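You operate a simulated robot arm through the tools that you are given. There is no shell and no other tool.

The job below is to be done with a simulated robot arm. You get a single attempt, and the scene is never put back.

## Task
Shut the main air valve, vent the filter and empty its bowl into the waste tray.
Fine: vent to nought before the filter head swings aside; seat the bowl again and swing the head shut. Set down upright: filter bowl. Where these are worked on the way, their far stop is far enough and under half their travel is too little: filter head.

The check looks at the end state, three seconds after you hand in, the way a careful person would. Anything else that was tipped, shoved, dropped, spilled or broken makes it a failure.

## Robot
A 7-joint arm with a two-finger parallel gripper, fixed in place. Base frame: the origin is at the foot of the arm, x ahead of it, y to its left, z up. Units: m, degrees, N and s.
With the tool pointing down near the work surface it reaches from about 0.3 to 0.7 m from the base axis. Its first joint turns from -66.0 to 66.0 degrees. Payload 1.57 kg.
The TCP is the grasp point between the finger pads, 0.03 m short of the fingertips. In the tool frame z runs along the fingers and y along their closing line. The gripper opens to 0.11 m. The fingers are 0.024 m wide and 0.012 m thick; the gripper's body (0.048 by 0.112 m) begins 0.078 m behind the TCP.
Orientation is told as [roll, pitch, yaw] about the base's x, y, z axes, in that order, counted from this pose: with the fingers straight down and closing along the base's y, the tool's x points along the base's -x, its y along +y and its z along -z.

## Interface
- The arm moves only by the tool nudge_tool. Its argument "commands" is text: rows parted by semicolons, each of 7 numbers parted by spaces: the opening in per cent of the stroke, from 0 (shut) to 100 (fully open), then the shift along the tool's x, y, z in mm, then the turn, a rotation vector about the tool's x, y, z in degrees. In form: jaw x y z ax ay az; .... A call has 1 to 20 rows; each row shifts and turns the commanded pose from where the row before left it, along the tool's axes as they then stand. Each row takes 0.2 s and may step no farther than 0.05 m and 8.6 degrees from the row before; otherwise, or with a gripper value out of range, the whole call is refused. Where a pose cannot be reached the arm comes as near as it can. A force on the tool above 40 N (or 10 N above the force at the start of the call, whichever is more), or a blocked arm, ends the call early, and 0.2 s more pass. Each finger travels about 0.108 m/s and halts on what it meets, pressing with about 26 N; the grip force reading is that of the motor and also rises with nothing between the fingers. The clock runs only during rows and for 0.2 s after the last one: add rows that do not move to give the fingers time. The reply holds the time, the measured pose of the TCP, the force on the tool along the base axes, the opening and the grip force, in the units named above and with some noise, with the torque about the TCP (base axes, N m) and any sound that the robot's microphone picked up.
- Cameras (640 x 400 px; columns grow to the right, rows downward): "scene" is fixed at [0.1762, -0.3965, 1.4255]; the picture's right is [0.69, -0.73, 0.00], its down [-0.28, -0.26, -0.93] and it looks along [0.67, 0.63, -0.38] (base axes); focal length 260 px, centre (320, 200). "wrist" rides on the gripper at [0.07, 0.016, -0.141] in the tool frame; the picture's right is [-0.23, 0.97, 0.00], its down [-0.86, -0.20, -0.48] and it looks along [-0.47, -0.11, 0.88] (tool axes); focal length 222 px, centre (320, 200). There is no depth. A picture from a camera that has moved, and an enlarged one, comes with that camera's place and axes in the base frame and with its lens.
- capture(camera): a new picture of that camera. The clock stands still meanwhile.
- inspect(camera, box): a new picture of the part [left, top, right, bottom] of that camera's present view, enlarged. The clock stands still meanwhile.
- close_job(): hands the job in; it is judged then, once.

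Places have to be worked out from the pictures, the camera data and where the tool is seen. Open the gripper and draw the arm clear of the work before you hand the job in, unless the task says otherwise.

The tools are called after "Emit:" as a command line: name --argument value ..., lists and objects as JSON in quotes. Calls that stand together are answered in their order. nudge_tool: Moves the arm, as the interface text tells. Its arguments: {"type":"object","properties":{"commands":{"type":"string"}},"required":["commands"]} The other tools are called the same way: capture (camera) takes a picture; inspect (camera, box) takes an enlarged picture of a part of a camera's view; close_job () hands the job in.

At the start:

```text
time: 0.0
tool_pos: [0.34, -0.0146, 1.2597]
tcp_rot: [0.0, 0.0, 0.0]
ft_force: [0.5, 0.2, 0.4]
moment: [0.0, 0.0, 0.01]
grip_width: 0.1097
gripper_force: 0.1
```

scene: 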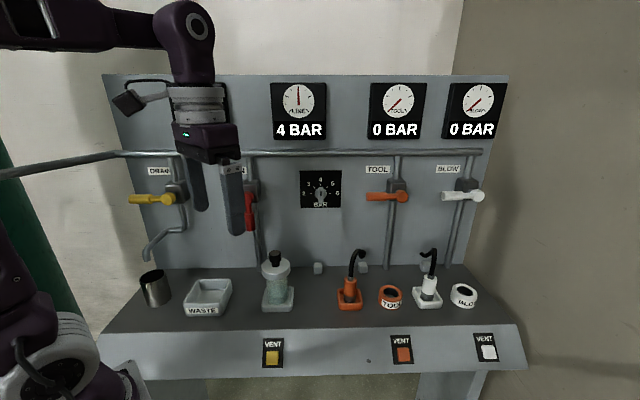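
wrist: 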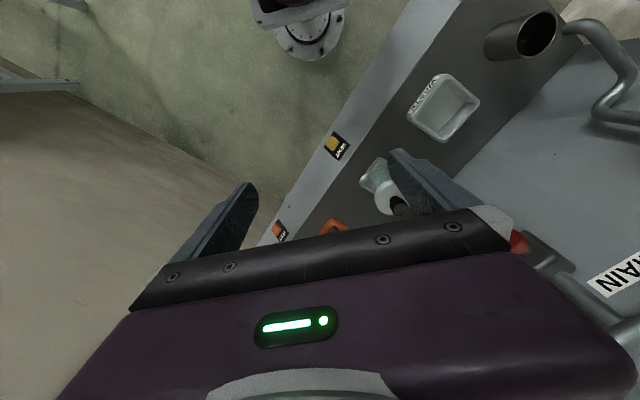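

I begin by looking closer at the bench, valves and filter from the fixed camera.

Emit:
inspect --camera "scene" --box '[100, 140, 340, 290]'

Emit:
inspect --camera "scene" --box '[120, 230, 360, 380]'

Emit:
inspect --camera "scene" --box '[300, 70, 540, 220]'

Emit:
inspect --camera "scene" --box '[230, 235, 330, 325]'

Emit:
inspect --camera "wrist" --box '[320, 0, 640, 240]'

```text
2.67 times, centred on (220, 215) of scene
camera zoom: at [0.1762, -0.3965, 1.4255], right [0.69, -0.73, 0.0], down [-0.28, -0.26, -0.93], along [0.67, 0.63, -0.38], focal length 694 px, centre (587, 160)
```

zoom: 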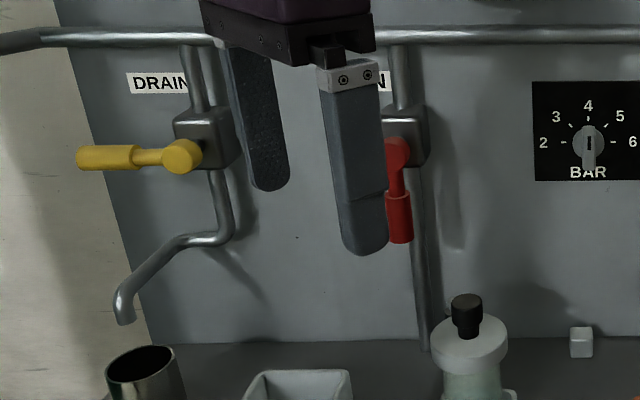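

```text
2.67 times, centred on (240, 305) of scene
camera zoom: at [0.1762, -0.3965, 1.4255], right [0.69, -0.73, 0.0], down [-0.28, -0.26, -0.93], along [0.67, 0.63, -0.38], focal length 694 px, centre (533, -80)
```

zoom: 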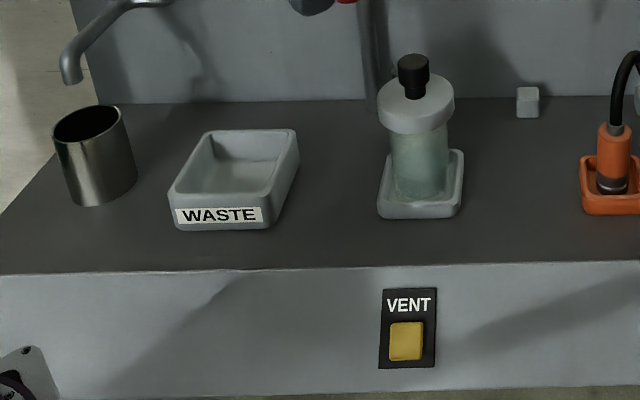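

```text
2.67 times, centred on (420, 145) of scene
camera zoom: at [0.1762, -0.3965, 1.4255], right [0.69, -0.73, 0.0], down [-0.28, -0.26, -0.93], along [0.67, 0.63, -0.38], focal length 694 px, centre (53, 347)
```

zoom: 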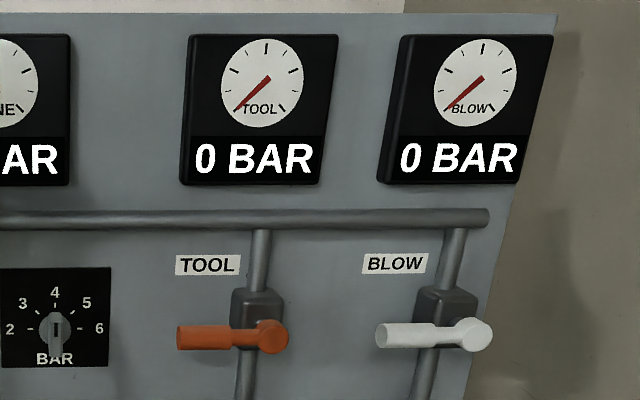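

```text
4.44 times, centred on (280, 280) of scene
camera zoom: at [0.1762, -0.3965, 1.4255], right [0.69, -0.73, 0.0], down [-0.28, -0.26, -0.93], along [0.67, 0.63, -0.38], focal length 1156 px, centre (498, -156)
```

zoom: 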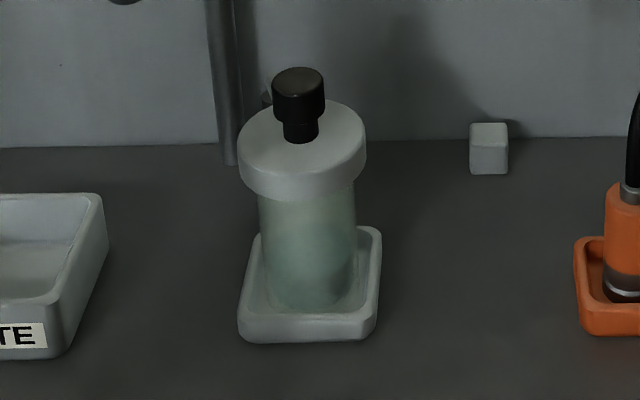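

```text
1.67 times, centred on (480, 120) of wrist
camera zoom: at [0.2704, 0.001, 1.4017], right [0.23, 0.97, 0.0], down [0.86, -0.2, 0.48], along [0.47, -0.11, -0.88], focal length 370 px, centre (53, 333)
```

zoom: 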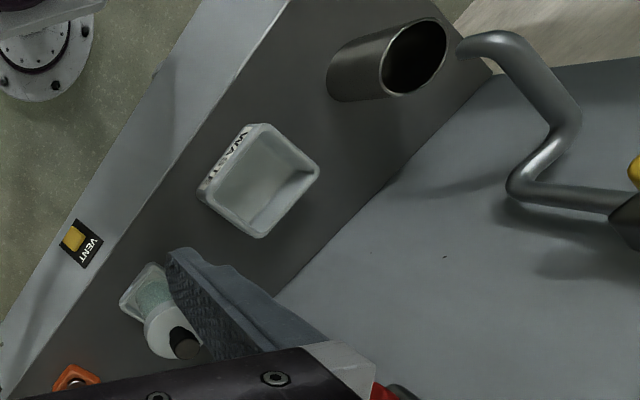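

The bench seems turned 45° to the base, with the filter near (0.50, 0.08), the waste tray near (0.38, 0.24) and the red MAIN handle pointing down (open). I turn the tool 45° to face the panel and tilt it outward a bit, to see the filter with the wrist camera.

Emit:
nudge_tool --commands "100 0 0 0 0 0 -7.5; 100 0 0 0 0 0 -7.5; 100 0 0 0 0 0 -7.5; 100 0 0 0 0 0 -7.5; 100 0 0 0 0 0 -7.5; 100 0 0 0 0 0 -7.5; 100 0 0 0 0 -7.5 0; 100 0 0 0 0 -7.5 0; 100 0 0 0 0 -7.5 0; 100 0 0 0 0 -7.5 0; 100 0 0 0 0 0 0; 100 0 0 0 0 0 0"

Emit:
capture --camera "wrist"

Emit:
capture --camera "scene"

```text
time: 2.6
tool_pos: [0.34, -0.0149, 1.2586]
tcp_rot: [0.0, -30.0, 44.9]
ft_force: [-0.1, 0.0, -0.1]
moment: [0.0, 0.01, -0.02]
grip_width: 0.1099
gripper_force: 0.0
```

```text
taken
camera wrist: at [0.2358, -0.0963, 1.3479], right [-0.55, 0.83, 0.11], down [0.49, 0.21, 0.84], along [0.67, 0.52, -0.53], focal length 222 px, centre (320, 200)
```

wrist: 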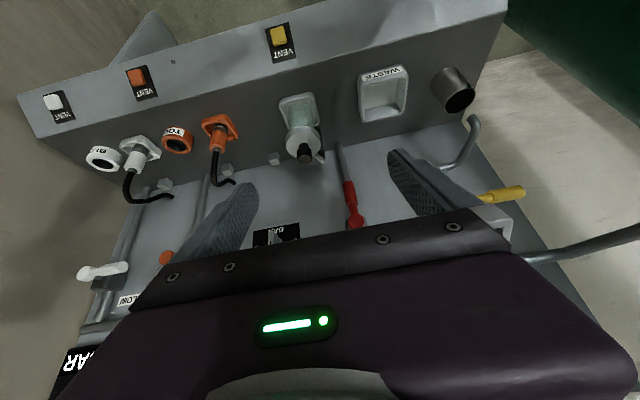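

```text
taken
```

scene: 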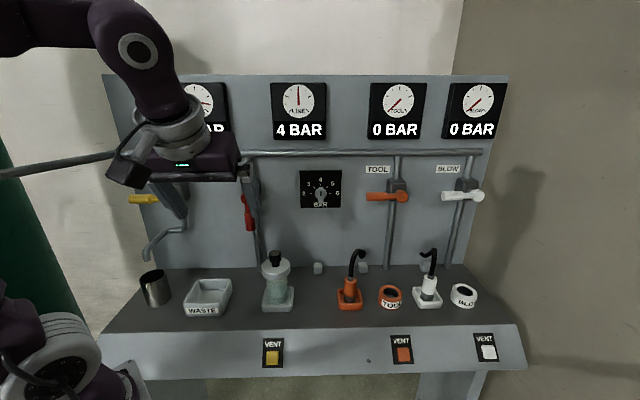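

The wrist view now shows the whole bench upside down. I enlarge the filter and the hardware behind it.

Emit:
inspect --camera "wrist" --box '[240, 80, 380, 180]'

Emit:
inspect --camera "wrist" --box '[320, 50, 540, 240]'

Emit:
inspect --camera "wrist" --box '[30, 0, 330, 200]'

Emit:
inspect --camera "scene" --box '[180, 70, 340, 170]'

```text
4.00 times, centred on (310, 130) of wrist
camera zoom: at [0.2358, -0.0963, 1.3479], right [-0.55, 0.83, 0.11], down [0.49, 0.21, 0.84], along [0.67, 0.52, -0.53], focal length 888 px, centre (360, 480)
```

zoom: 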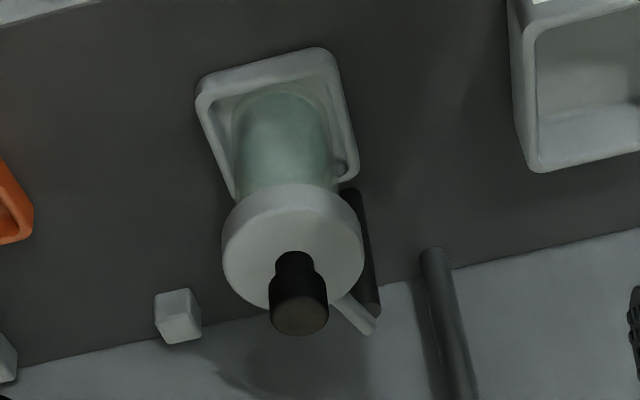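

```text
2.11 times, centred on (430, 145) of wrist
camera zoom: at [0.2358, -0.0963, 1.3479], right [-0.55, 0.83, 0.11], down [0.49, 0.21, 0.84], along [0.67, 0.52, -0.53], focal length 468 px, centre (88, 316)
```

zoom: 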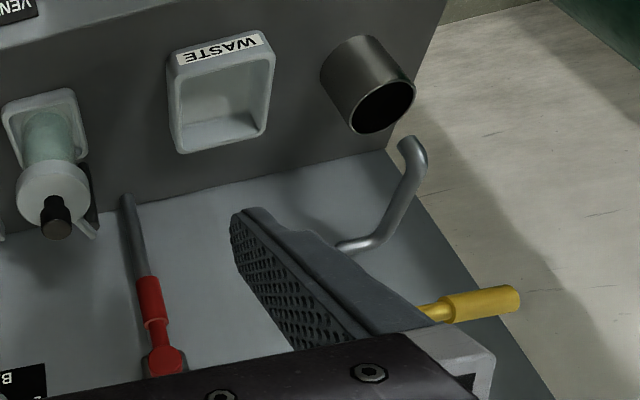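

```text
2.00 times, centred on (180, 100) of wrist
camera zoom: at [0.2358, -0.0963, 1.3479], right [-0.55, 0.83, 0.11], down [0.49, 0.21, 0.84], along [0.67, 0.52, -0.53], focal length 444 px, centre (600, 400)
```

zoom: 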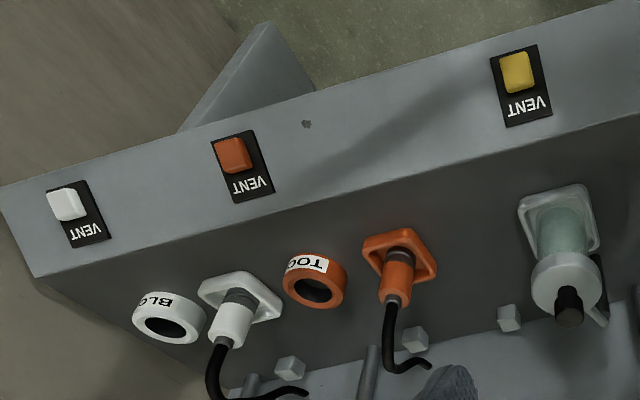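

```text
4.00 times, centred on (260, 120) of scene
camera zoom: at [0.1761, -0.3965, 1.4255], right [0.69, -0.73, 0.0], down [-0.28, -0.26, -0.93], along [0.67, 0.63, -0.38], focal length 1040 px, centre (560, 520)
```

zoom: 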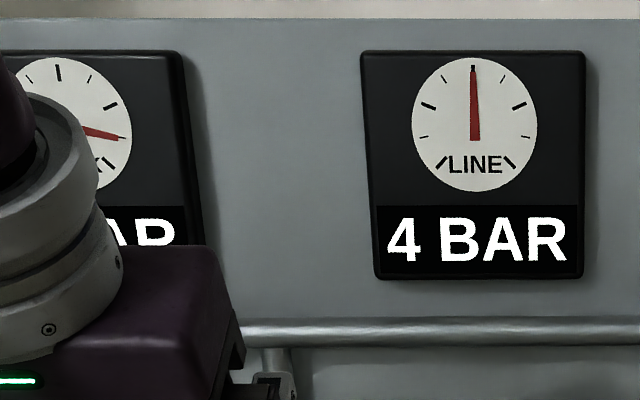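

The vent button sits on a shallow sloping apron, the head pivots on a post behind-left of the bowl, and the MAIN hub is at about u=0.22, v=0.54, z=1.15 (u along the panel to the right, v into it). I close the fingers and bring the tool toward horizontal, facing the panel.

Emit:
nudge_tool --commands "0 0 0 0 0 -7.5 0; 0 0 0 0 0 -7.5 0; 0 0 0 0 0 -7.5 0; 0 0 0 0 0 -7.5 0; 0 6.7 -3.5 38.5 0 0 0; 0 6.7 -3.5 38.5 0 0 0; 0 6.7 -3.5 38.5 0 0 0; 0 6.7 -3.5 38.5 0 0 0; 0 0 0 0 0 -7.5 0; 0 0 0 0 0 -7.5 0; 0 0 0 0 0 -7.5 0; 0 0 0 0 0 -7.5 0; 0 0 0 0 0 0 0; 0 0 0 0 0 0 0"

Emit:
capture --camera "wrist"

Emit:
capture --camera "scene"

```text
time: 5.6
tool_pos: [0.4341, 0.0596, 1.1601]
tcp_rot: [-165.3, -89.9, -149.7]
ft_force: [0.5, 0.2, -0.2]
moment: [0.02, 0.01, -0.01]
grip_width: 0.0
gripper_force: 21.2
out of reach, approached as far as the arm can: row 8
```

```text
taken
camera wrist: at [0.3238, -0.0286, 1.0905], right [-0.69, 0.69, 0.23], down [-0.2, -0.48, 0.85], along [0.7, 0.54, 0.47], focal length 222 px, centre (320, 200)
```

wrist: 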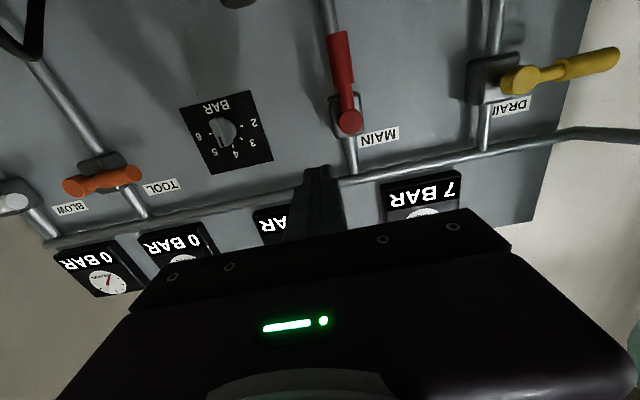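

```text
taken
```

scene: 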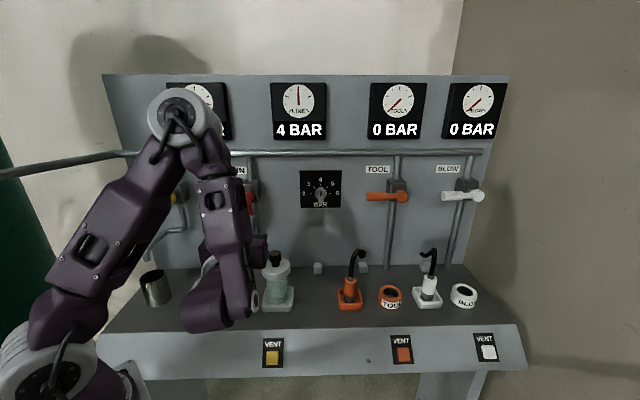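

The tool is now horizontal at u=0.265, v=0.349, z=1.160, and the MAIN handle grip runs at u≈0.22, z≈1.055–1.11. I lower to z≈1.078 and go forward so the closed fingertips stand just right of the handle.

Emit:
nudge_tool --commands "0 41 0 0 0 0 0; 0 41 0 0 0 0 0; 0 0 0 40 0 0 0; 0 0 0 40 0 0 0; 0 0 0 30 0 0 0; 0 0 0 0 0 0 0; 0 0 0 0 0 0 0"

Emit:
capture --camera "wrist"

Emit:
capture --camera "scene"

```text
time: 7.2
tool_pos: [0.5508, 0.1337, 1.1104]
tcp_rot: [154.7, -90.1, -109.7]
ft_force: [-0.1, 0.8, 0.1]
moment: [0.0, 0.05, 0.03]
grip_width: 0.0001
gripper_force: 21.4
out of reach, approached as far as the arm can: row 1, 2
```

```text
taken
camera wrist: at [0.4386, 0.0439, 1.0407], right [-0.69, 0.69, 0.23], down [-0.2, -0.48, 0.86], along [0.7, 0.54, 0.47], focal length 222 px, centre (320, 200)
```

wrist: 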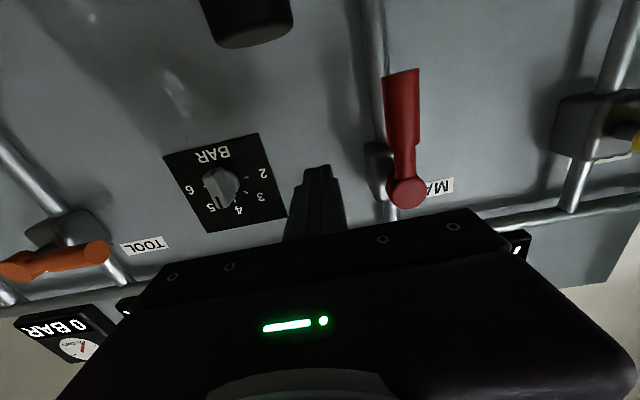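

```text
taken
```

scene: 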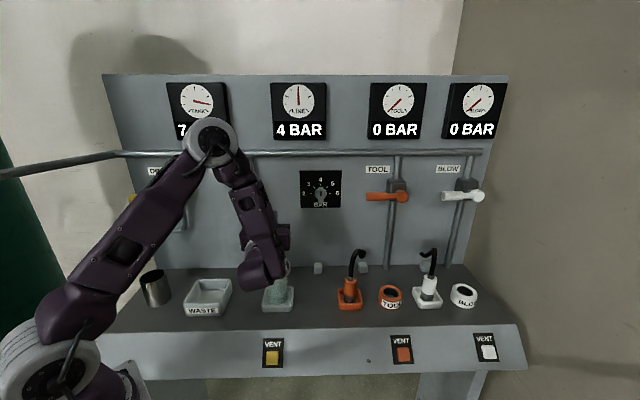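

The arm stopped short of the low point and sits at u=0.295, v=0.484, z=1.110. From here, farther out, I shift left to u≈0.265 and down to z≈1.08, then check.

Emit:
nudge_tool --commands "0 16 15 0 0 0 0; 0 16 15 0 0 0 0; 0 0 0 0 0 0 0; 0 0 0 0 0 0 0"

Emit:
inspect --camera "wrist" --box '[240, 0, 480, 240]'

```text
time: 8.2
tool_pos: [0.5275, 0.1537, 1.0776]
tcp_rot: [-167.1, -90.0, -148.0]
ft_force: [-0.7, -0.2, 0.3]
moment: [0.0, -0.02, 0.0]
grip_width: 0.0002
gripper_force: 21.4
```

```text
1.67 times, centred on (360, 120) of wrist
camera zoom: at [0.4171, 0.065, 1.0085], right [-0.69, 0.69, 0.23], down [-0.2, -0.48, 0.86], along [0.7, 0.54, 0.47], focal length 370 px, centre (253, 333)
```

zoom: 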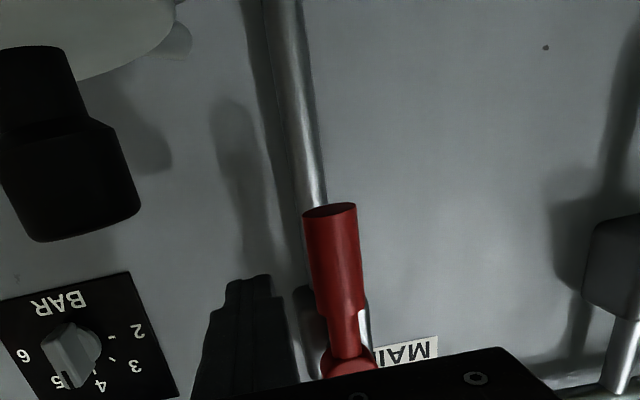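

The tips now stand at v≈0.512 just right of the red handle. I advance 33 mm and begin pushing the handle left along its arc.

Emit:
nudge_tool --commands "0 0 0 17 0 0 0; 0 0 0 16 0 0 0; 0 2 12 0 0 0 0; 0 2 12 0 0 0 0; 0 1.5 10.5 0 0 0 0; 0 1.5 10.5 0 0 0 0; 0 -1.5 9 0 0 0 0; 0 -1.5 9 0 0 0 0; 0 -2.5 7.5 0 0 0 0; 0 -2.5 7.5 0 0 0 0; 0 0 0 0 0 0 0"

Emit:
capture --camera "wrist"

Emit:
capture --camera "scene"

```text
time: 10.6
tool_pos: [0.4964, 0.2321, 1.079]
tcp_rot: [84.0, -90.0, -39.0]
ft_force: [1.2, -2.6, -1.4]
moment: [0.01, 0.05, -0.02]
grip_width: 0.0
gripper_force: 21.2
```

```text
taken
camera wrist: at [0.3845, 0.1439, 1.01], right [-0.69, 0.69, 0.23], down [-0.2, -0.48, 0.86], along [0.7, 0.54, 0.47], focal length 222 px, centre (320, 200)
```

wrist: 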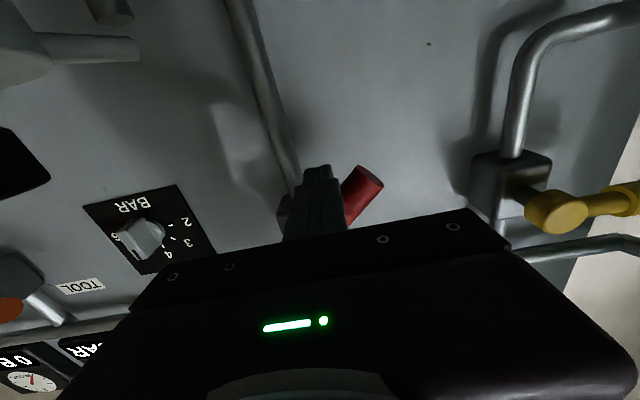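

```text
taken
```

scene: 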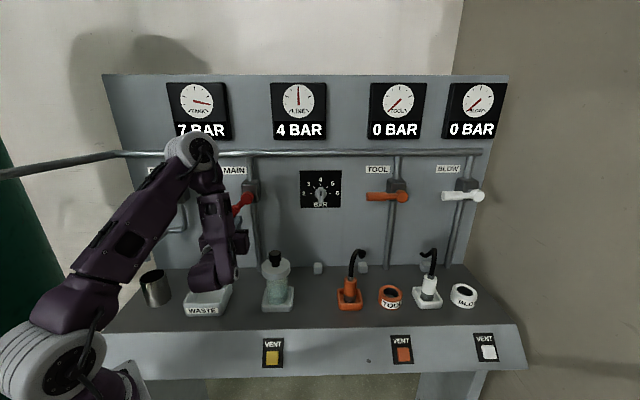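

The handle has turned about 45–50° to the left and follows the finger easily. I carry on along the arc up to and slightly past the horizontal.

Emit:
nudge_tool --commands "0 -5 7.5 0 0 0 0; 0 -5 7.5 0 0 0 0; 0 -6 6 0 0 0 0; 0 -6 6 0 0 0 0; 0 -6 4 0 0 0 0; 0 -6 4 0 0 0 0; 0 -6 2.5 0 0 0 0; 0 -6 2.5 0 0 0 0; 0 -4 0 0 0 0 0; 0 -4 0 0 0 0 0; 0 0 0 0 0 0 0"

Emit:
capture --camera "wrist"

Emit:
capture --camera "scene"

```text
time: 12.7
tool_pos: [0.4706, 0.2616, 1.1243]
tcp_rot: [6.3, -88.9, 38.6]
ft_force: [0.4, -1.3, -2.6]
moment: [-0.07, 0.0, -0.06]
grip_width: 0.0
gripper_force: 21.1
out of reach, approached as far as the arm can: row 7
stopped in row 10: the force on the tool passed its limit at 45 N (the readings are from after the stop); the commanded pose is now the measured one
```

```text
taken
camera wrist: at [0.3585, 0.1718, 1.0583], right [-0.68, 0.69, 0.23], down [-0.18, -0.47, 0.86], along [0.71, 0.55, 0.45], focal length 222 px, centre (320, 200)
```

wrist: 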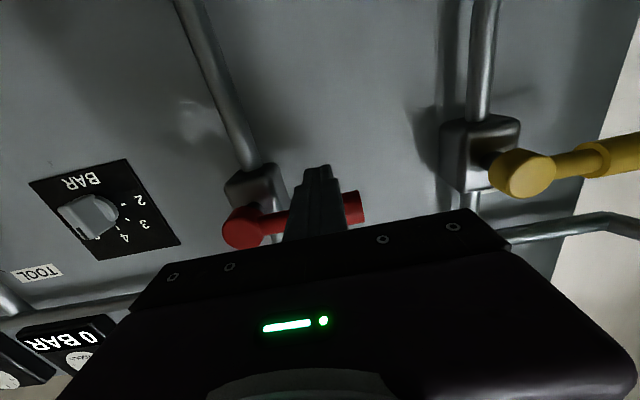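

```text
taken
```

scene: 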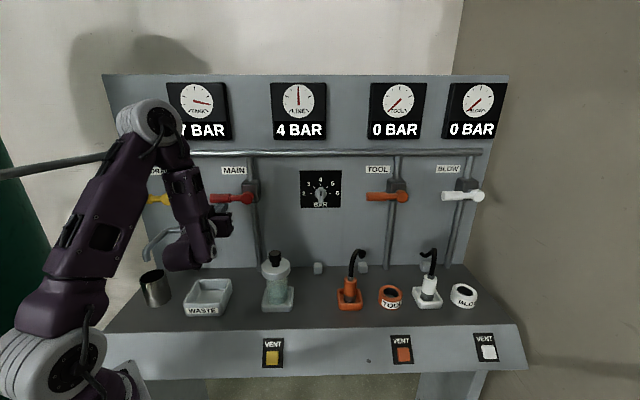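

MAIN is now horizontal against its stop, like the other shut valves. I drop the finger off the handle, back away from the panel and look again.

Emit:
nudge_tool --commands "0 6 0 0 0 0 0; 0 0 0 -20 0 0 0; 0 0 0 -30 0 0 0; 0 0 0 -30 0 0 0; 0 0 0 -20 0 0 0; 0 0 0 0 0 0 0"

Emit:
inspect --camera "scene" --box '[130, 70, 370, 220]'

```text
time: 14.1
tool_pos: [0.4796, 0.1991, 1.1266]
tcp_rot: [6.2, -88.8, 38.8]
ft_force: [0.2, -0.4, 0.1]
moment: [0.01, 0.03, 0.02]
grip_width: 0.0
gripper_force: 21.5
out of reach, approached as far as the arm can: row 2, 3, 4, 5
```

```text
2.67 times, centred on (250, 145) of scene
camera zoom: at [0.1761, -0.3966, 1.4255], right [0.69, -0.73, 0.0], down [-0.28, -0.26, -0.93], along [0.67, 0.63, -0.38], focal length 694 px, centre (507, 347)
```

zoom: 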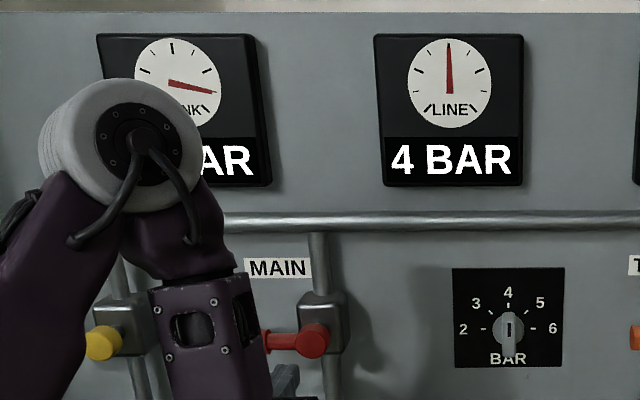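

The backing off drifted sideways because the horizontal pose near the base is out of reach. I tilt the fingers downward (away from the handle) so the arm has room, then draw back.

Emit:
nudge_tool --commands "0 0 0 0 0 7.5 0; 0 0 0 0 0 7.5 0; 0 0 0 0 0 7.5 0; 0 0 0 0 0 7.5 0; 0 0 0 -20 0 0 0; 0 0 0 -20 0 0 0; 0 0 0 0 0 7.5 0; 0 0 0 0 0 7.5 0; 0 0 0 0 0 0 0"

Emit:
capture --camera "scene"

```text
time: 16.1
tool_pos: [0.4544, 0.174, 1.147]
tcp_rot: [0.1, -44.0, 44.9]
ft_force: [-0.7, 0.7, -0.5]
moment: [-0.02, -0.02, -0.02]
grip_width: 0.0
gripper_force: 21.2
```

```text
taken
```

scene: 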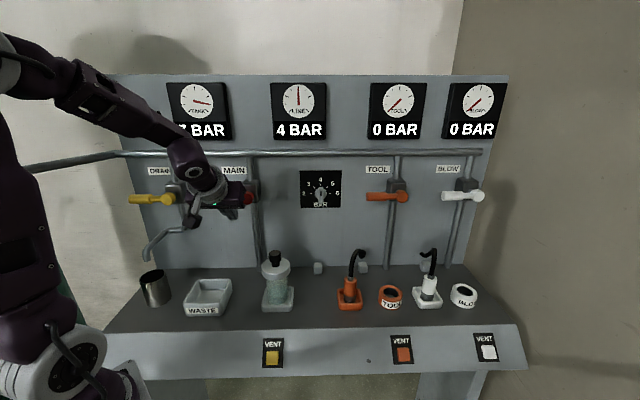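

The arm is free and the handle stays put. Now to the yellow VENT button at about u=0.30, v=0.293, z≈0.82: I tilt to 20° (the apron's normal), move back and right, then come down to a stand-off.

Emit:
nudge_tool --commands "0 0 0 0 0 8 0; 0 0 0 0 0 8 0; 0 0 0 0 0 8 0; 0 36.8 -20.3 -13.4 0 0 0; 0 36.8 -20.3 -13.4 0 0 0; 0 36.8 -20.3 -13.4 0 0 0; 0 36.8 -20.3 -13.4 0 0 0; 0 36.8 -20.3 -13.4 0 0 0; 0 13.7 0 37.6 0 0 0; 0 13.7 0 37.6 0 0 0; 0 13.7 0 37.6 0 0 0; 0 13.7 0 37.6 0 0 0; 0 0 0 0 0 0 0; 0 0 0 0 0 0 0"

Emit:
capture --camera "scene"

Emit:
capture --camera "wrist"

```text
time: 19.1
tool_pos: [0.3877, -0.0364, 0.988]
tcp_rot: [0.0, -20.0, 45.0]
ft_force: [0.0, -0.4, -1.2]
moment: [0.0, -0.01, 0.01]
grip_width: 0.0001
gripper_force: 21.3
```

```text
taken
```

scene: 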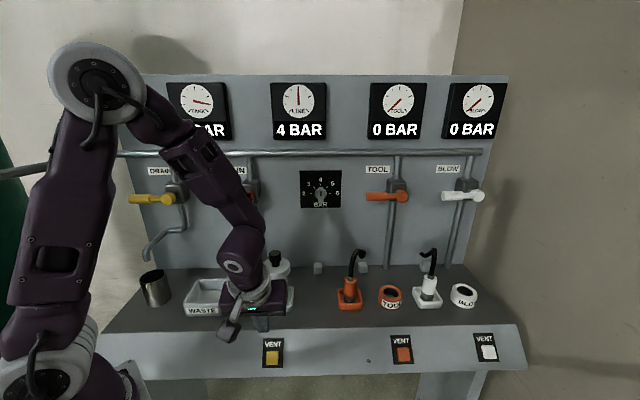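

```text
taken
camera wrist: at [0.2961, -0.1057, 1.0972], right [-0.54, 0.84, 0.08], down [0.6, 0.31, 0.74], along [0.6, 0.45, -0.67], focal length 222 px, centre (320, 200)
```

wrist: 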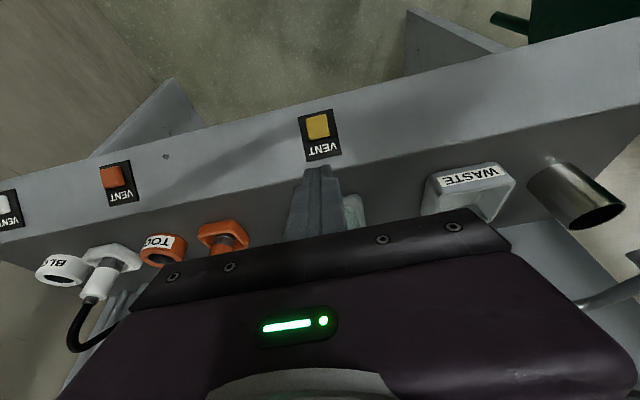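

Triangulation confirms the button at u=0.300, v=0.293, z≈0.822; the fingertip line needs 15 mm along tool x and about 141 mm along tool z. I approach to about 10 mm short of it.

Emit:
nudge_tool --commands "0 15 0 0 0 0 0; 0 0 0 40 0 0 0; 0 0 0 40 0 0 0; 0 0 0 30 0 0 0; 0 0 0 20 0 0 0; 0 0 0 0 0 0 0; 0 0 0 0 0 0 0"

Emit:
inspect --camera "wrist" --box '[220, 60, 420, 240]'

Emit:
inspect --camera "scene" --box '[200, 270, 360, 390]'

```text
time: 20.7
tool_pos: [0.4087, -0.0154, 0.8588]
tcp_rot: [0.2, -20.0, 44.9]
ft_force: [1.1, 0.3, 0.5]
moment: [0.01, -0.01, -0.02]
grip_width: 0.0001
gripper_force: 21.4
```

```text
2.22 times, centred on (320, 150) of wrist
camera zoom: at [0.3176, -0.0839, 0.9684], right [-0.54, 0.84, 0.08], down [0.6, 0.31, 0.74], along [0.6, 0.44, -0.67], focal length 494 px, centre (320, 311)
```

zoom: 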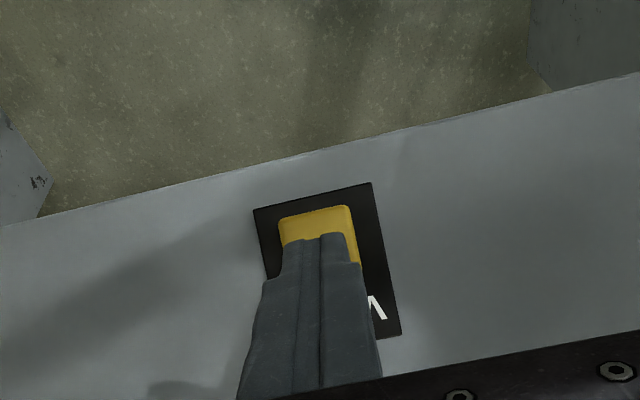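

```text
3.33 times, centred on (280, 330) of scene
camera zoom: at [0.1762, -0.3965, 1.4255], right [0.69, -0.73, 0.0], down [-0.28, -0.26, -0.93], along [0.67, 0.63, -0.38], focal length 867 px, centre (453, -233)
```

zoom: 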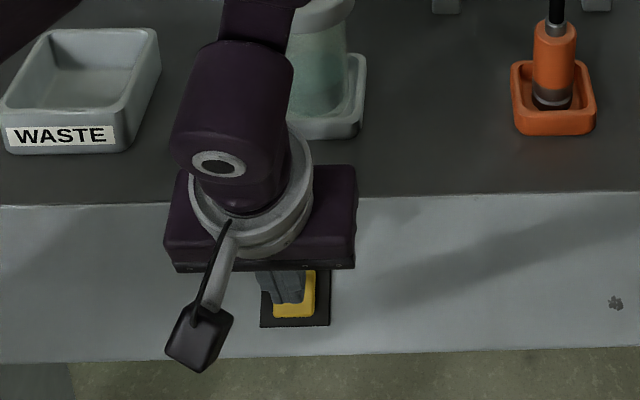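

The fingertips are lined up over the yellow button, about 10 mm off. I press in small steps and watch the force.

Emit:
nudge_tool --commands "0 0 0 4 0 0 0; 0 0 0 3 0 0 0; 0 0 0 3 0 0 0; 0 0 0 2 0 0 0; 0 0 0 2 0 0 0; 0 0 0 0 0 0 0"

Emit:
inspect --camera "scene" --box '[130, 70, 370, 220]'

Emit:
inspect --camera "wrist" --box '[220, 60, 420, 240]'

```text
time: 22.1
tool_pos: [0.4125, -0.0121, 0.8456]
tcp_rot: [0.1, -20.0, 44.9]
ft_force: [-0.7, -1.0, 2.2]
moment: [-0.02, -0.01, -0.02]
grip_width: 0.0
gripper_force: 21.2
heard: click
```

```text
2.67 times, centred on (250, 145) of scene
camera zoom: at [0.1761, -0.3966, 1.4255], right [0.69, -0.73, 0.0], down [-0.28, -0.26, -0.93], along [0.67, 0.63, -0.38], focal length 694 px, centre (507, 347)
```

zoom: 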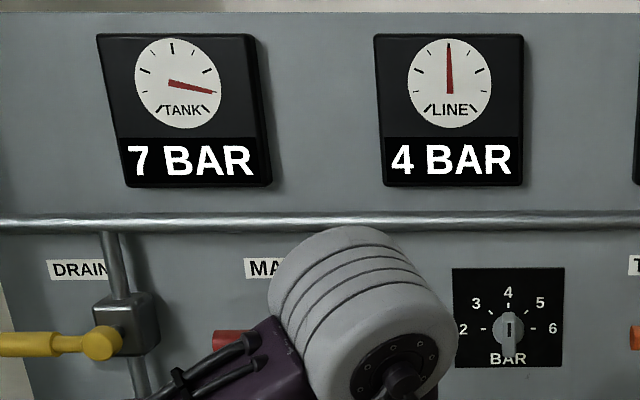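

```text
2.22 times, centred on (320, 150) of wrist
camera zoom: at [0.321, -0.0811, 0.9553], right [-0.54, 0.84, 0.08], down [0.6, 0.31, 0.74], along [0.6, 0.44, -0.67], focal length 494 px, centre (320, 311)
```

zoom: 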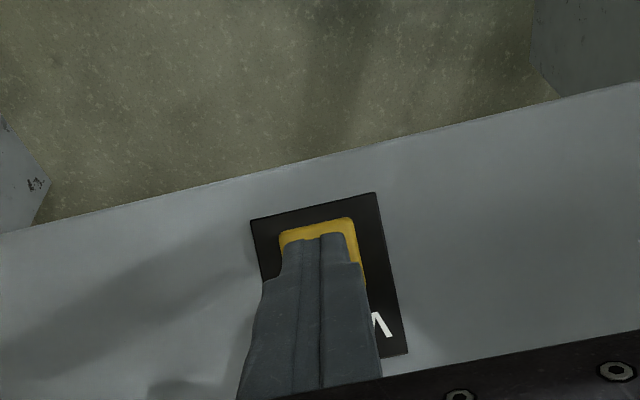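

A click was heard with about 2 N on the tool, so the button is in. I hold it there for a while and read the LINE gauge.

Emit:
nudge_tool --commands "0 0 0 0.5 0 0 0; 0 0 0 0 0 0 0; 0 0 0 0 0 0 0; 0 0 0 0 0 0 0; 0 0 0 0 0 0 0"

Emit:
inspect --camera "scene" --box '[130, 70, 370, 220]'

```text
time: 23.3
tool_pos: [0.4113, -0.0119, 0.8456]
tcp_rot: [0.1, -20.0, 44.9]
ft_force: [-1.4, -3.8, 3.5]
moment: [-0.04, -0.03, -0.05]
grip_width: 0.0002
gripper_force: 20.9
```

```text
2.67 times, centred on (250, 145) of scene
camera zoom: at [0.1761, -0.3966, 1.4255], right [0.69, -0.73, 0.0], down [-0.28, -0.26, -0.93], along [0.67, 0.63, -0.38], focal length 694 px, centre (507, 347)
```

zoom: 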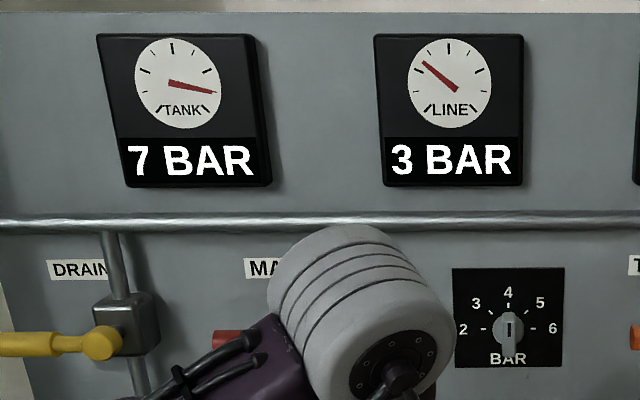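

The LINE gauge drops (about 2.5–3 bar now), so holding vents it. I keep holding.

Emit:
nudge_tool --commands "0 0 0 0 0 0 0; 0 0 0 0 0 0 0; 0 0 0 0 0 0 0; 0 0 0 0 0 0 0; 0 0 0 0 0 0 0; 0 0 0 0 0 0 0; 0 0 0 0 0 0 0; 0 0 0 0 0 0 0; 0 0 0 0 0 0 0; 0 0 0 0 0 0 0; 0 0 0 0 0 0 0; 0 0 0 0 0 0 0; 0 0 0 0 0 0 0; 0 0 0 0 0 0 0; 0 0 0 0 0 0 0"

Emit:
inspect --camera "scene" --box '[130, 70, 370, 220]'

```text
time: 26.5
tool_pos: [0.4118, -0.0116, 0.8455]
tcp_rot: [0.0, -20.0, 45.0]
ft_force: [-2.4, -3.2, 3.0]
moment: [-0.01, 0.03, 0.0]
grip_width: 0.0
gripper_force: 21.3
```

```text
2.67 times, centred on (250, 145) of scene
camera zoom: at [0.176, -0.3966, 1.4255], right [0.69, -0.73, 0.0], down [-0.28, -0.26, -0.93], along [0.67, 0.63, -0.38], focal length 694 px, centre (507, 347)
```

zoom: 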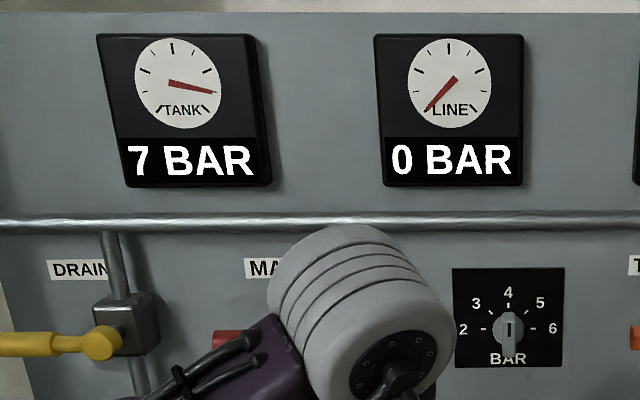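

LINE now reads 0 BAR. I hold two seconds more to be sure, then lift off.

Emit:
nudge_tool --commands "0 0 0 0 0 0 0; 0 0 0 0 0 0 0; 0 0 0 0 0 0 0; 0 0 0 0 0 0 0; 0 0 0 0 0 0 0; 0 0 0 0 0 0 0; 0 0 0 0 0 0 0; 0 0 0 0 0 0 0; 0 0 0 0 0 0 0; 0 0 0 0 0 0 0; 0 0 0 -10 0 0 0; 0 0 0 -30 0 0 0; 0 0 0 -40 0 0 0; 0 0 0 -40 0 0 0; 0 0 0 -40 0 0 0; 0 0 0 0 0 0 0"

Emit:
inspect --camera "scene" --box '[130, 70, 370, 220]'

Emit:
capture --camera "wrist"

Emit:
capture --camera "scene"

```text
time: 29.9
tool_pos: [0.3746, -0.0513, 0.997]
tcp_rot: [0.1, -19.8, 44.9]
ft_force: [-0.4, -0.5, -0.5]
moment: [0.03, 0.0, -0.02]
grip_width: 0.0
gripper_force: 21.2
```

```text
2.67 times, centred on (250, 145) of scene
camera zoom: at [0.1761, -0.3965, 1.4255], right [0.69, -0.73, 0.0], down [-0.28, -0.26, -0.93], along [0.67, 0.63, -0.38], focal length 694 px, centre (507, 347)
```

zoom: 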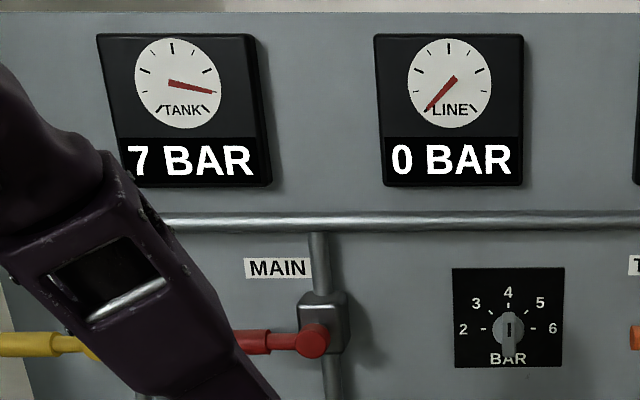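

```text
taken
camera wrist: at [0.2823, -0.1204, 1.1061], right [-0.54, 0.84, 0.08], down [0.6, 0.31, 0.74], along [0.6, 0.45, -0.67], focal length 222 px, centre (320, 200)
```

wrist: 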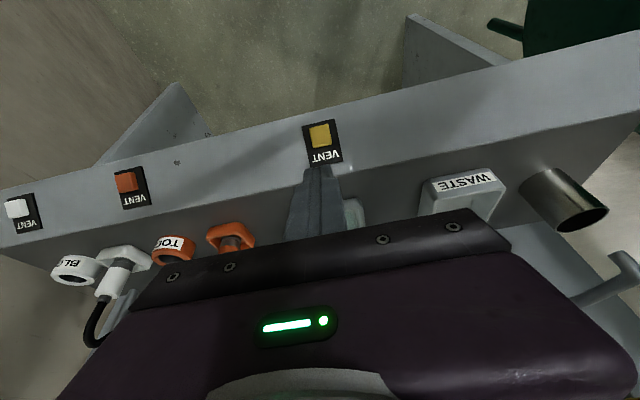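

```text
taken
```

scene: 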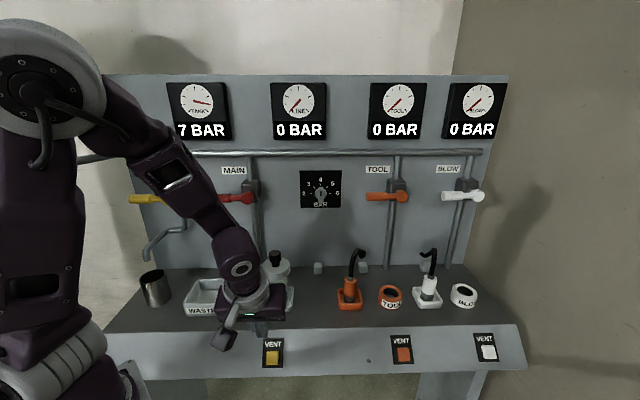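

LINE stays at 0 BAR. I rise and move in for a closer wrist look at the filter head, its post and any stops before pushing it.

Emit:
nudge_tool --commands "0 0 0 0 0 -5 0; 0 0 0 0 0 -5 0; 0 -17 0 -29 0 0 0; 0 -17 0 -29 0 0 0; 0 -17 0 -29 0 0 0; 0 -33 0 19 0 0 0; 0 -33 0 19 0 0 0; 0 -33 0 19 0 0 0; 0 -33 0 19 0 0 0; 0 0 0 0 0 0 0; 0 0 0 0 0 0 0"

Emit:
capture --camera "wrist"

Emit:
inspect --camera "wrist" --box '[220, 60, 420, 220]'

Emit:
inspect --camera "scene" --box '[200, 200, 360, 320]'

```text
time: 32.3
tool_pos: [0.4824, 0.0587, 1.0968]
tcp_rot: [0.1, -30.1, 44.8]
ft_force: [0.5, 0.0, 0.0]
moment: [0.02, -0.03, 0.01]
grip_width: 0.0002
gripper_force: 21.2
```

```text
taken
camera wrist: at [0.3788, -0.0236, 1.1846], right [-0.55, 0.83, 0.12], down [0.5, 0.21, 0.84], along [0.67, 0.52, -0.53], focal length 222 px, centre (320, 200)
```

wrist: 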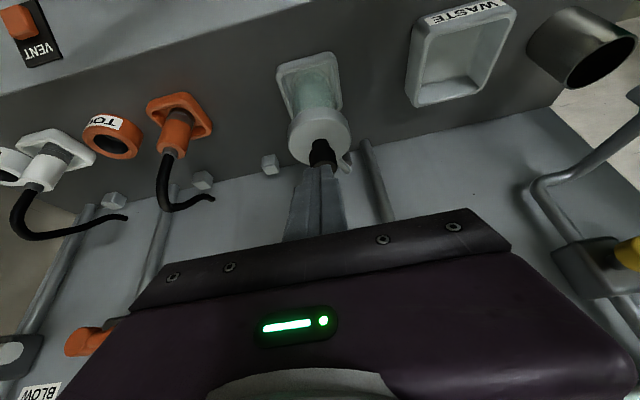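

```text
2.50 times, centred on (320, 140) of wrist
camera zoom: at [0.3788, -0.0236, 1.1846], right [-0.55, 0.83, 0.12], down [0.5, 0.21, 0.84], along [0.67, 0.52, -0.53], focal length 555 px, centre (320, 350)
```

zoom: 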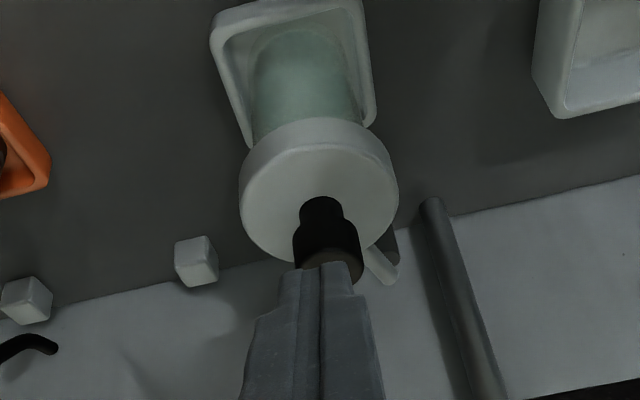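

```text
3.33 times, centred on (280, 260) of scene
camera zoom: at [0.1762, -0.3965, 1.4255], right [0.69, -0.73, 0.0], down [-0.28, -0.26, -0.93], along [0.67, 0.63, -0.38], focal length 867 px, centre (453, 0)
```

zoom: 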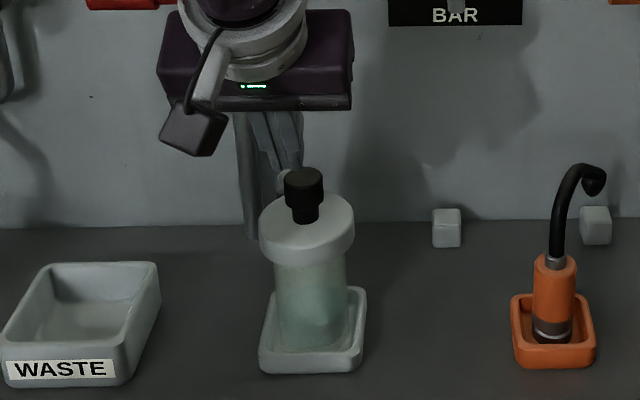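

The head's arm runs to a post behind-left at about u=0.27, v=0.53; the black knob is centred at about u=0.300, v=0.447, top z≈1.023. I open the jaws part way and come down along the tool axis with the fingers on both sides of the knob.

Emit:
nudge_tool --commands "60 -16.8 0 0 0 0 0; 60 0 0 0 0 0 0; 60 0 0 0 0 0 0; 60 0 0 30 0 0 0; 60 0 0 30 0 0 0; 60 0 0 20 0 0 0; 60 0 0 18 0 0 0; 60 0 0 0 0 0 0"

Emit:
inspect --camera "wrist" --box '[220, 60, 420, 220]'

Emit:
inspect --camera "scene" --box '[200, 200, 360, 320]'

```text
time: 34.1
tool_pos: [0.5269, 0.1031, 1.0192]
tcp_rot: [0.1, -29.9, 44.9]
ft_force: [0.0, -0.2, 0.5]
moment: [0.03, 0.0, 0.0]
grip_width: 0.0659
gripper_force: 0.0
```

```text
2.50 times, centred on (320, 140) of wrist
camera zoom: at [0.4233, 0.021, 1.1075], right [-0.55, 0.83, 0.12], down [0.5, 0.21, 0.84], along [0.67, 0.52, -0.53], focal length 555 px, centre (320, 350)
```

zoom: 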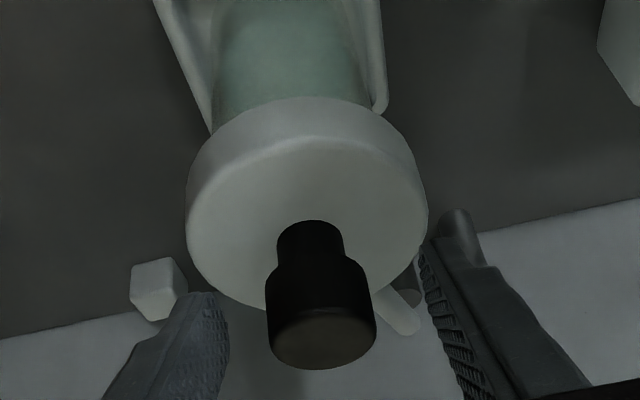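

```text
3.33 times, centred on (280, 260) of scene
camera zoom: at [0.1762, -0.3965, 1.4255], right [0.69, -0.73, 0.0], down [-0.28, -0.26, -0.93], along [0.67, 0.63, -0.38], focal length 867 px, centre (453, 0)
```

zoom: 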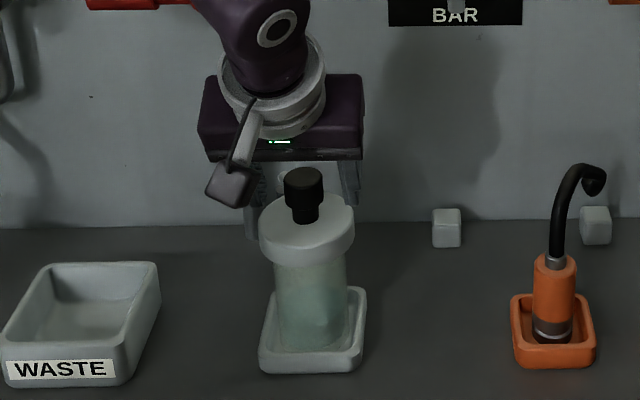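

The knob cap lies midway between the two fingers, slightly toward the tips. I close on it.

Emit:
nudge_tool --commands "25 0 0 0 0 0 0; 25 0 0 0 0 0 0; 10 0 0 0 0 0 0; 10 0 0 0 0 0 0; 10 0 0 0 0 0 0"

Emit:
inspect --camera "wrist" --box '[220, 60, 420, 220]'

```text
time: 35.3
tool_pos: [0.5276, 0.1034, 1.021]
tcp_rot: [0.2, -30.0, 44.9]
ft_force: [1.1, 1.1, -4.5]
moment: [0.0, -0.21, 0.03]
grip_width: 0.0316
gripper_force: 40.2
```

```text
2.50 times, centred on (320, 140) of wrist
camera zoom: at [0.4232, 0.021, 1.1077], right [-0.55, 0.83, 0.12], down [0.5, 0.21, 0.84], along [0.67, 0.52, -0.53], focal length 555 px, centre (320, 350)
```

zoom: 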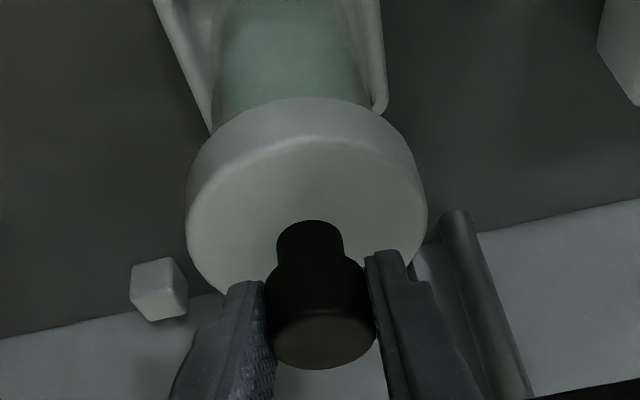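

The knob is held (31.6 mm across). I test which way the head swings: first 6 mm to the right-back tangent about the post, reading the force.

Emit:
nudge_tool --commands "10 -0.9 -2.8 0.5 0 0 0; 10 -0.9 -2.8 0.5 0 0 0; 10 0 0 0 0 0 0"

Emit:
inspect --camera "wrist" --box '[220, 60, 420, 220]'

```text
time: 36.1
tool_pos: [0.533, 0.1007, 1.0192]
tcp_rot: [0.2, -29.9, 44.9]
ft_force: [-3.6, 3.2, -3.3]
moment: [-0.28, 0.14, 0.36]
grip_width: 0.0316
gripper_force: 40.3
```

```text
2.50 times, centred on (320, 140) of wrist
camera zoom: at [0.4285, 0.0188, 1.1078], right [-0.55, 0.83, 0.12], down [0.5, 0.21, 0.84], along [0.67, 0.52, -0.53], focal length 555 px, centre (320, 350)
```

zoom: 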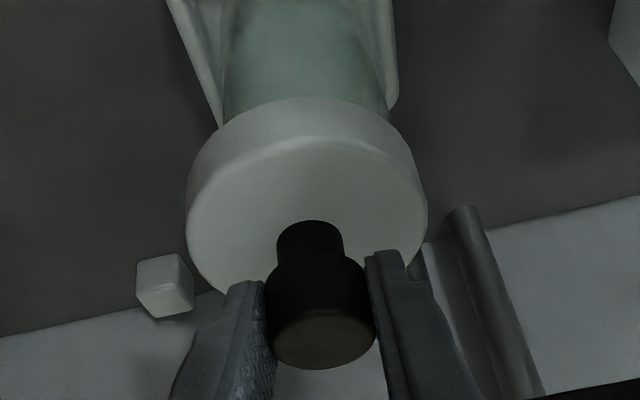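

The head moved with the grip to the right (only a few newtons), so it swings that way about the post. I carry it on along the arc of radius ~0.089 m.

Emit:
nudge_tool --commands "10 -3.6 -8.4 2.0 0 0 0; 10 -4.2 -7.9 2.5 0 0 0; 10 -4.9 -7.4 2.9 0 0 0; 10 -5.6 -6.7 3.3 0 0 0; 10 0 0 0 0 0 0"

Emit:
capture --camera "wrist"

Emit:
inspect --camera "scene" --box '[200, 200, 360, 320]'

```text
time: 37.3
tool_pos: [0.5689, 0.0948, 1.021]
tcp_rot: [0.1, -30.0, 44.8]
ft_force: [-4.9, 6.2, -4.6]
moment: [-0.03, 0.01, 0.36]
grip_width: 0.0315
gripper_force: 40.1
```

```text
taken
camera wrist: at [0.4651, 0.0126, 1.1083], right [-0.55, 0.83, 0.12], down [0.5, 0.21, 0.84], along [0.67, 0.52, -0.53], focal length 222 px, centre (320, 200)
```

wrist: 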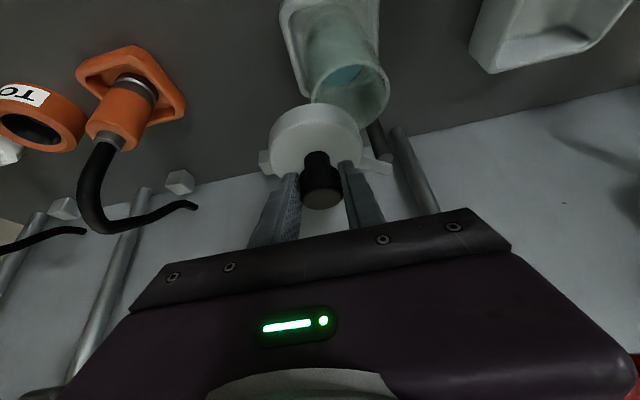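

```text
3.33 times, centred on (280, 260) of scene
camera zoom: at [0.1761, -0.3964, 1.4256], right [0.69, -0.73, 0.0], down [-0.28, -0.26, -0.93], along [0.67, 0.63, -0.38], focal length 867 px, centre (453, 0)
```

zoom: 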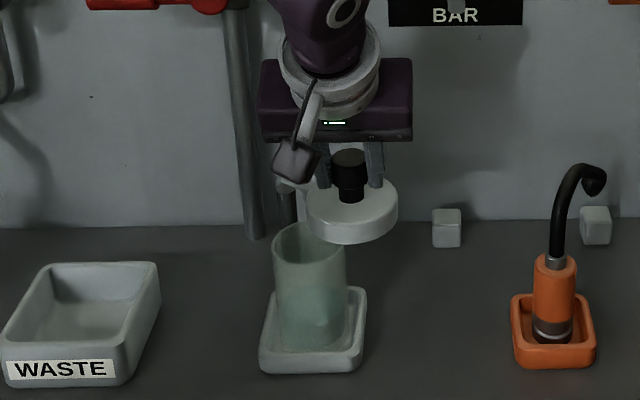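

The head swings freely and the open bowl shows bluish contents. I continue along the arc toward the far stop.

Emit:
nudge_tool --commands "10 -6.1 -6.0 3.6 0 0 0; 10 -6.8 -5.2 3.9 0 0 0; 10 -7.1 -4.4 4.1 0 0 0; 10 -7.4 -3.5 4.3 0 0 0; 10 -7.8 -2.5 4.5 0 0 0; 10 -8.0 -1.6 4.6 0 0 0; 10 0 0 0 0 0 0"

Emit:
capture --camera "wrist"

Emit:
inspect --camera "scene" --box '[200, 200, 360, 320]'

```text
time: 38.4
tool_pos: [0.606, 0.1099, 1.0202]
tcp_rot: [0.5, -30.0, 45.2]
ft_force: [-2.7, 7.1, 4.1]
moment: [-0.79, -0.16, -0.04]
grip_width: 0.0314
gripper_force: 41.0
stopped in row 5: the force on the tool passed its limit at 47 N (the readings are from after the stop); the commanded pose is now the measured one
```

```text
taken
camera wrist: at [0.5032, 0.0266, 1.1082], right [-0.56, 0.82, 0.12], down [0.5, 0.21, 0.84], along [0.67, 0.53, -0.53], focal length 222 px, centre (320, 200)
```

wrist: 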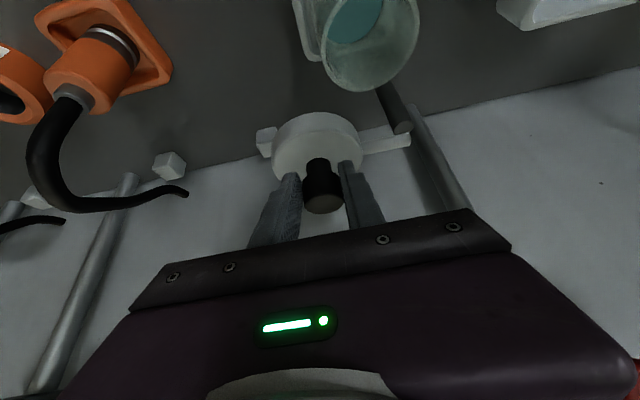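

```text
3.33 times, centred on (280, 260) of scene
camera zoom: at [0.176, -0.3964, 1.4256], right [0.69, -0.73, 0.0], down [-0.28, -0.26, -0.93], along [0.67, 0.63, -0.38], focal length 867 px, centre (453, 0)
```

zoom: 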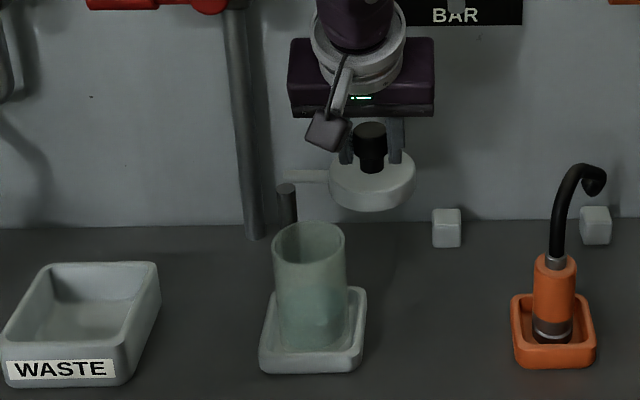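

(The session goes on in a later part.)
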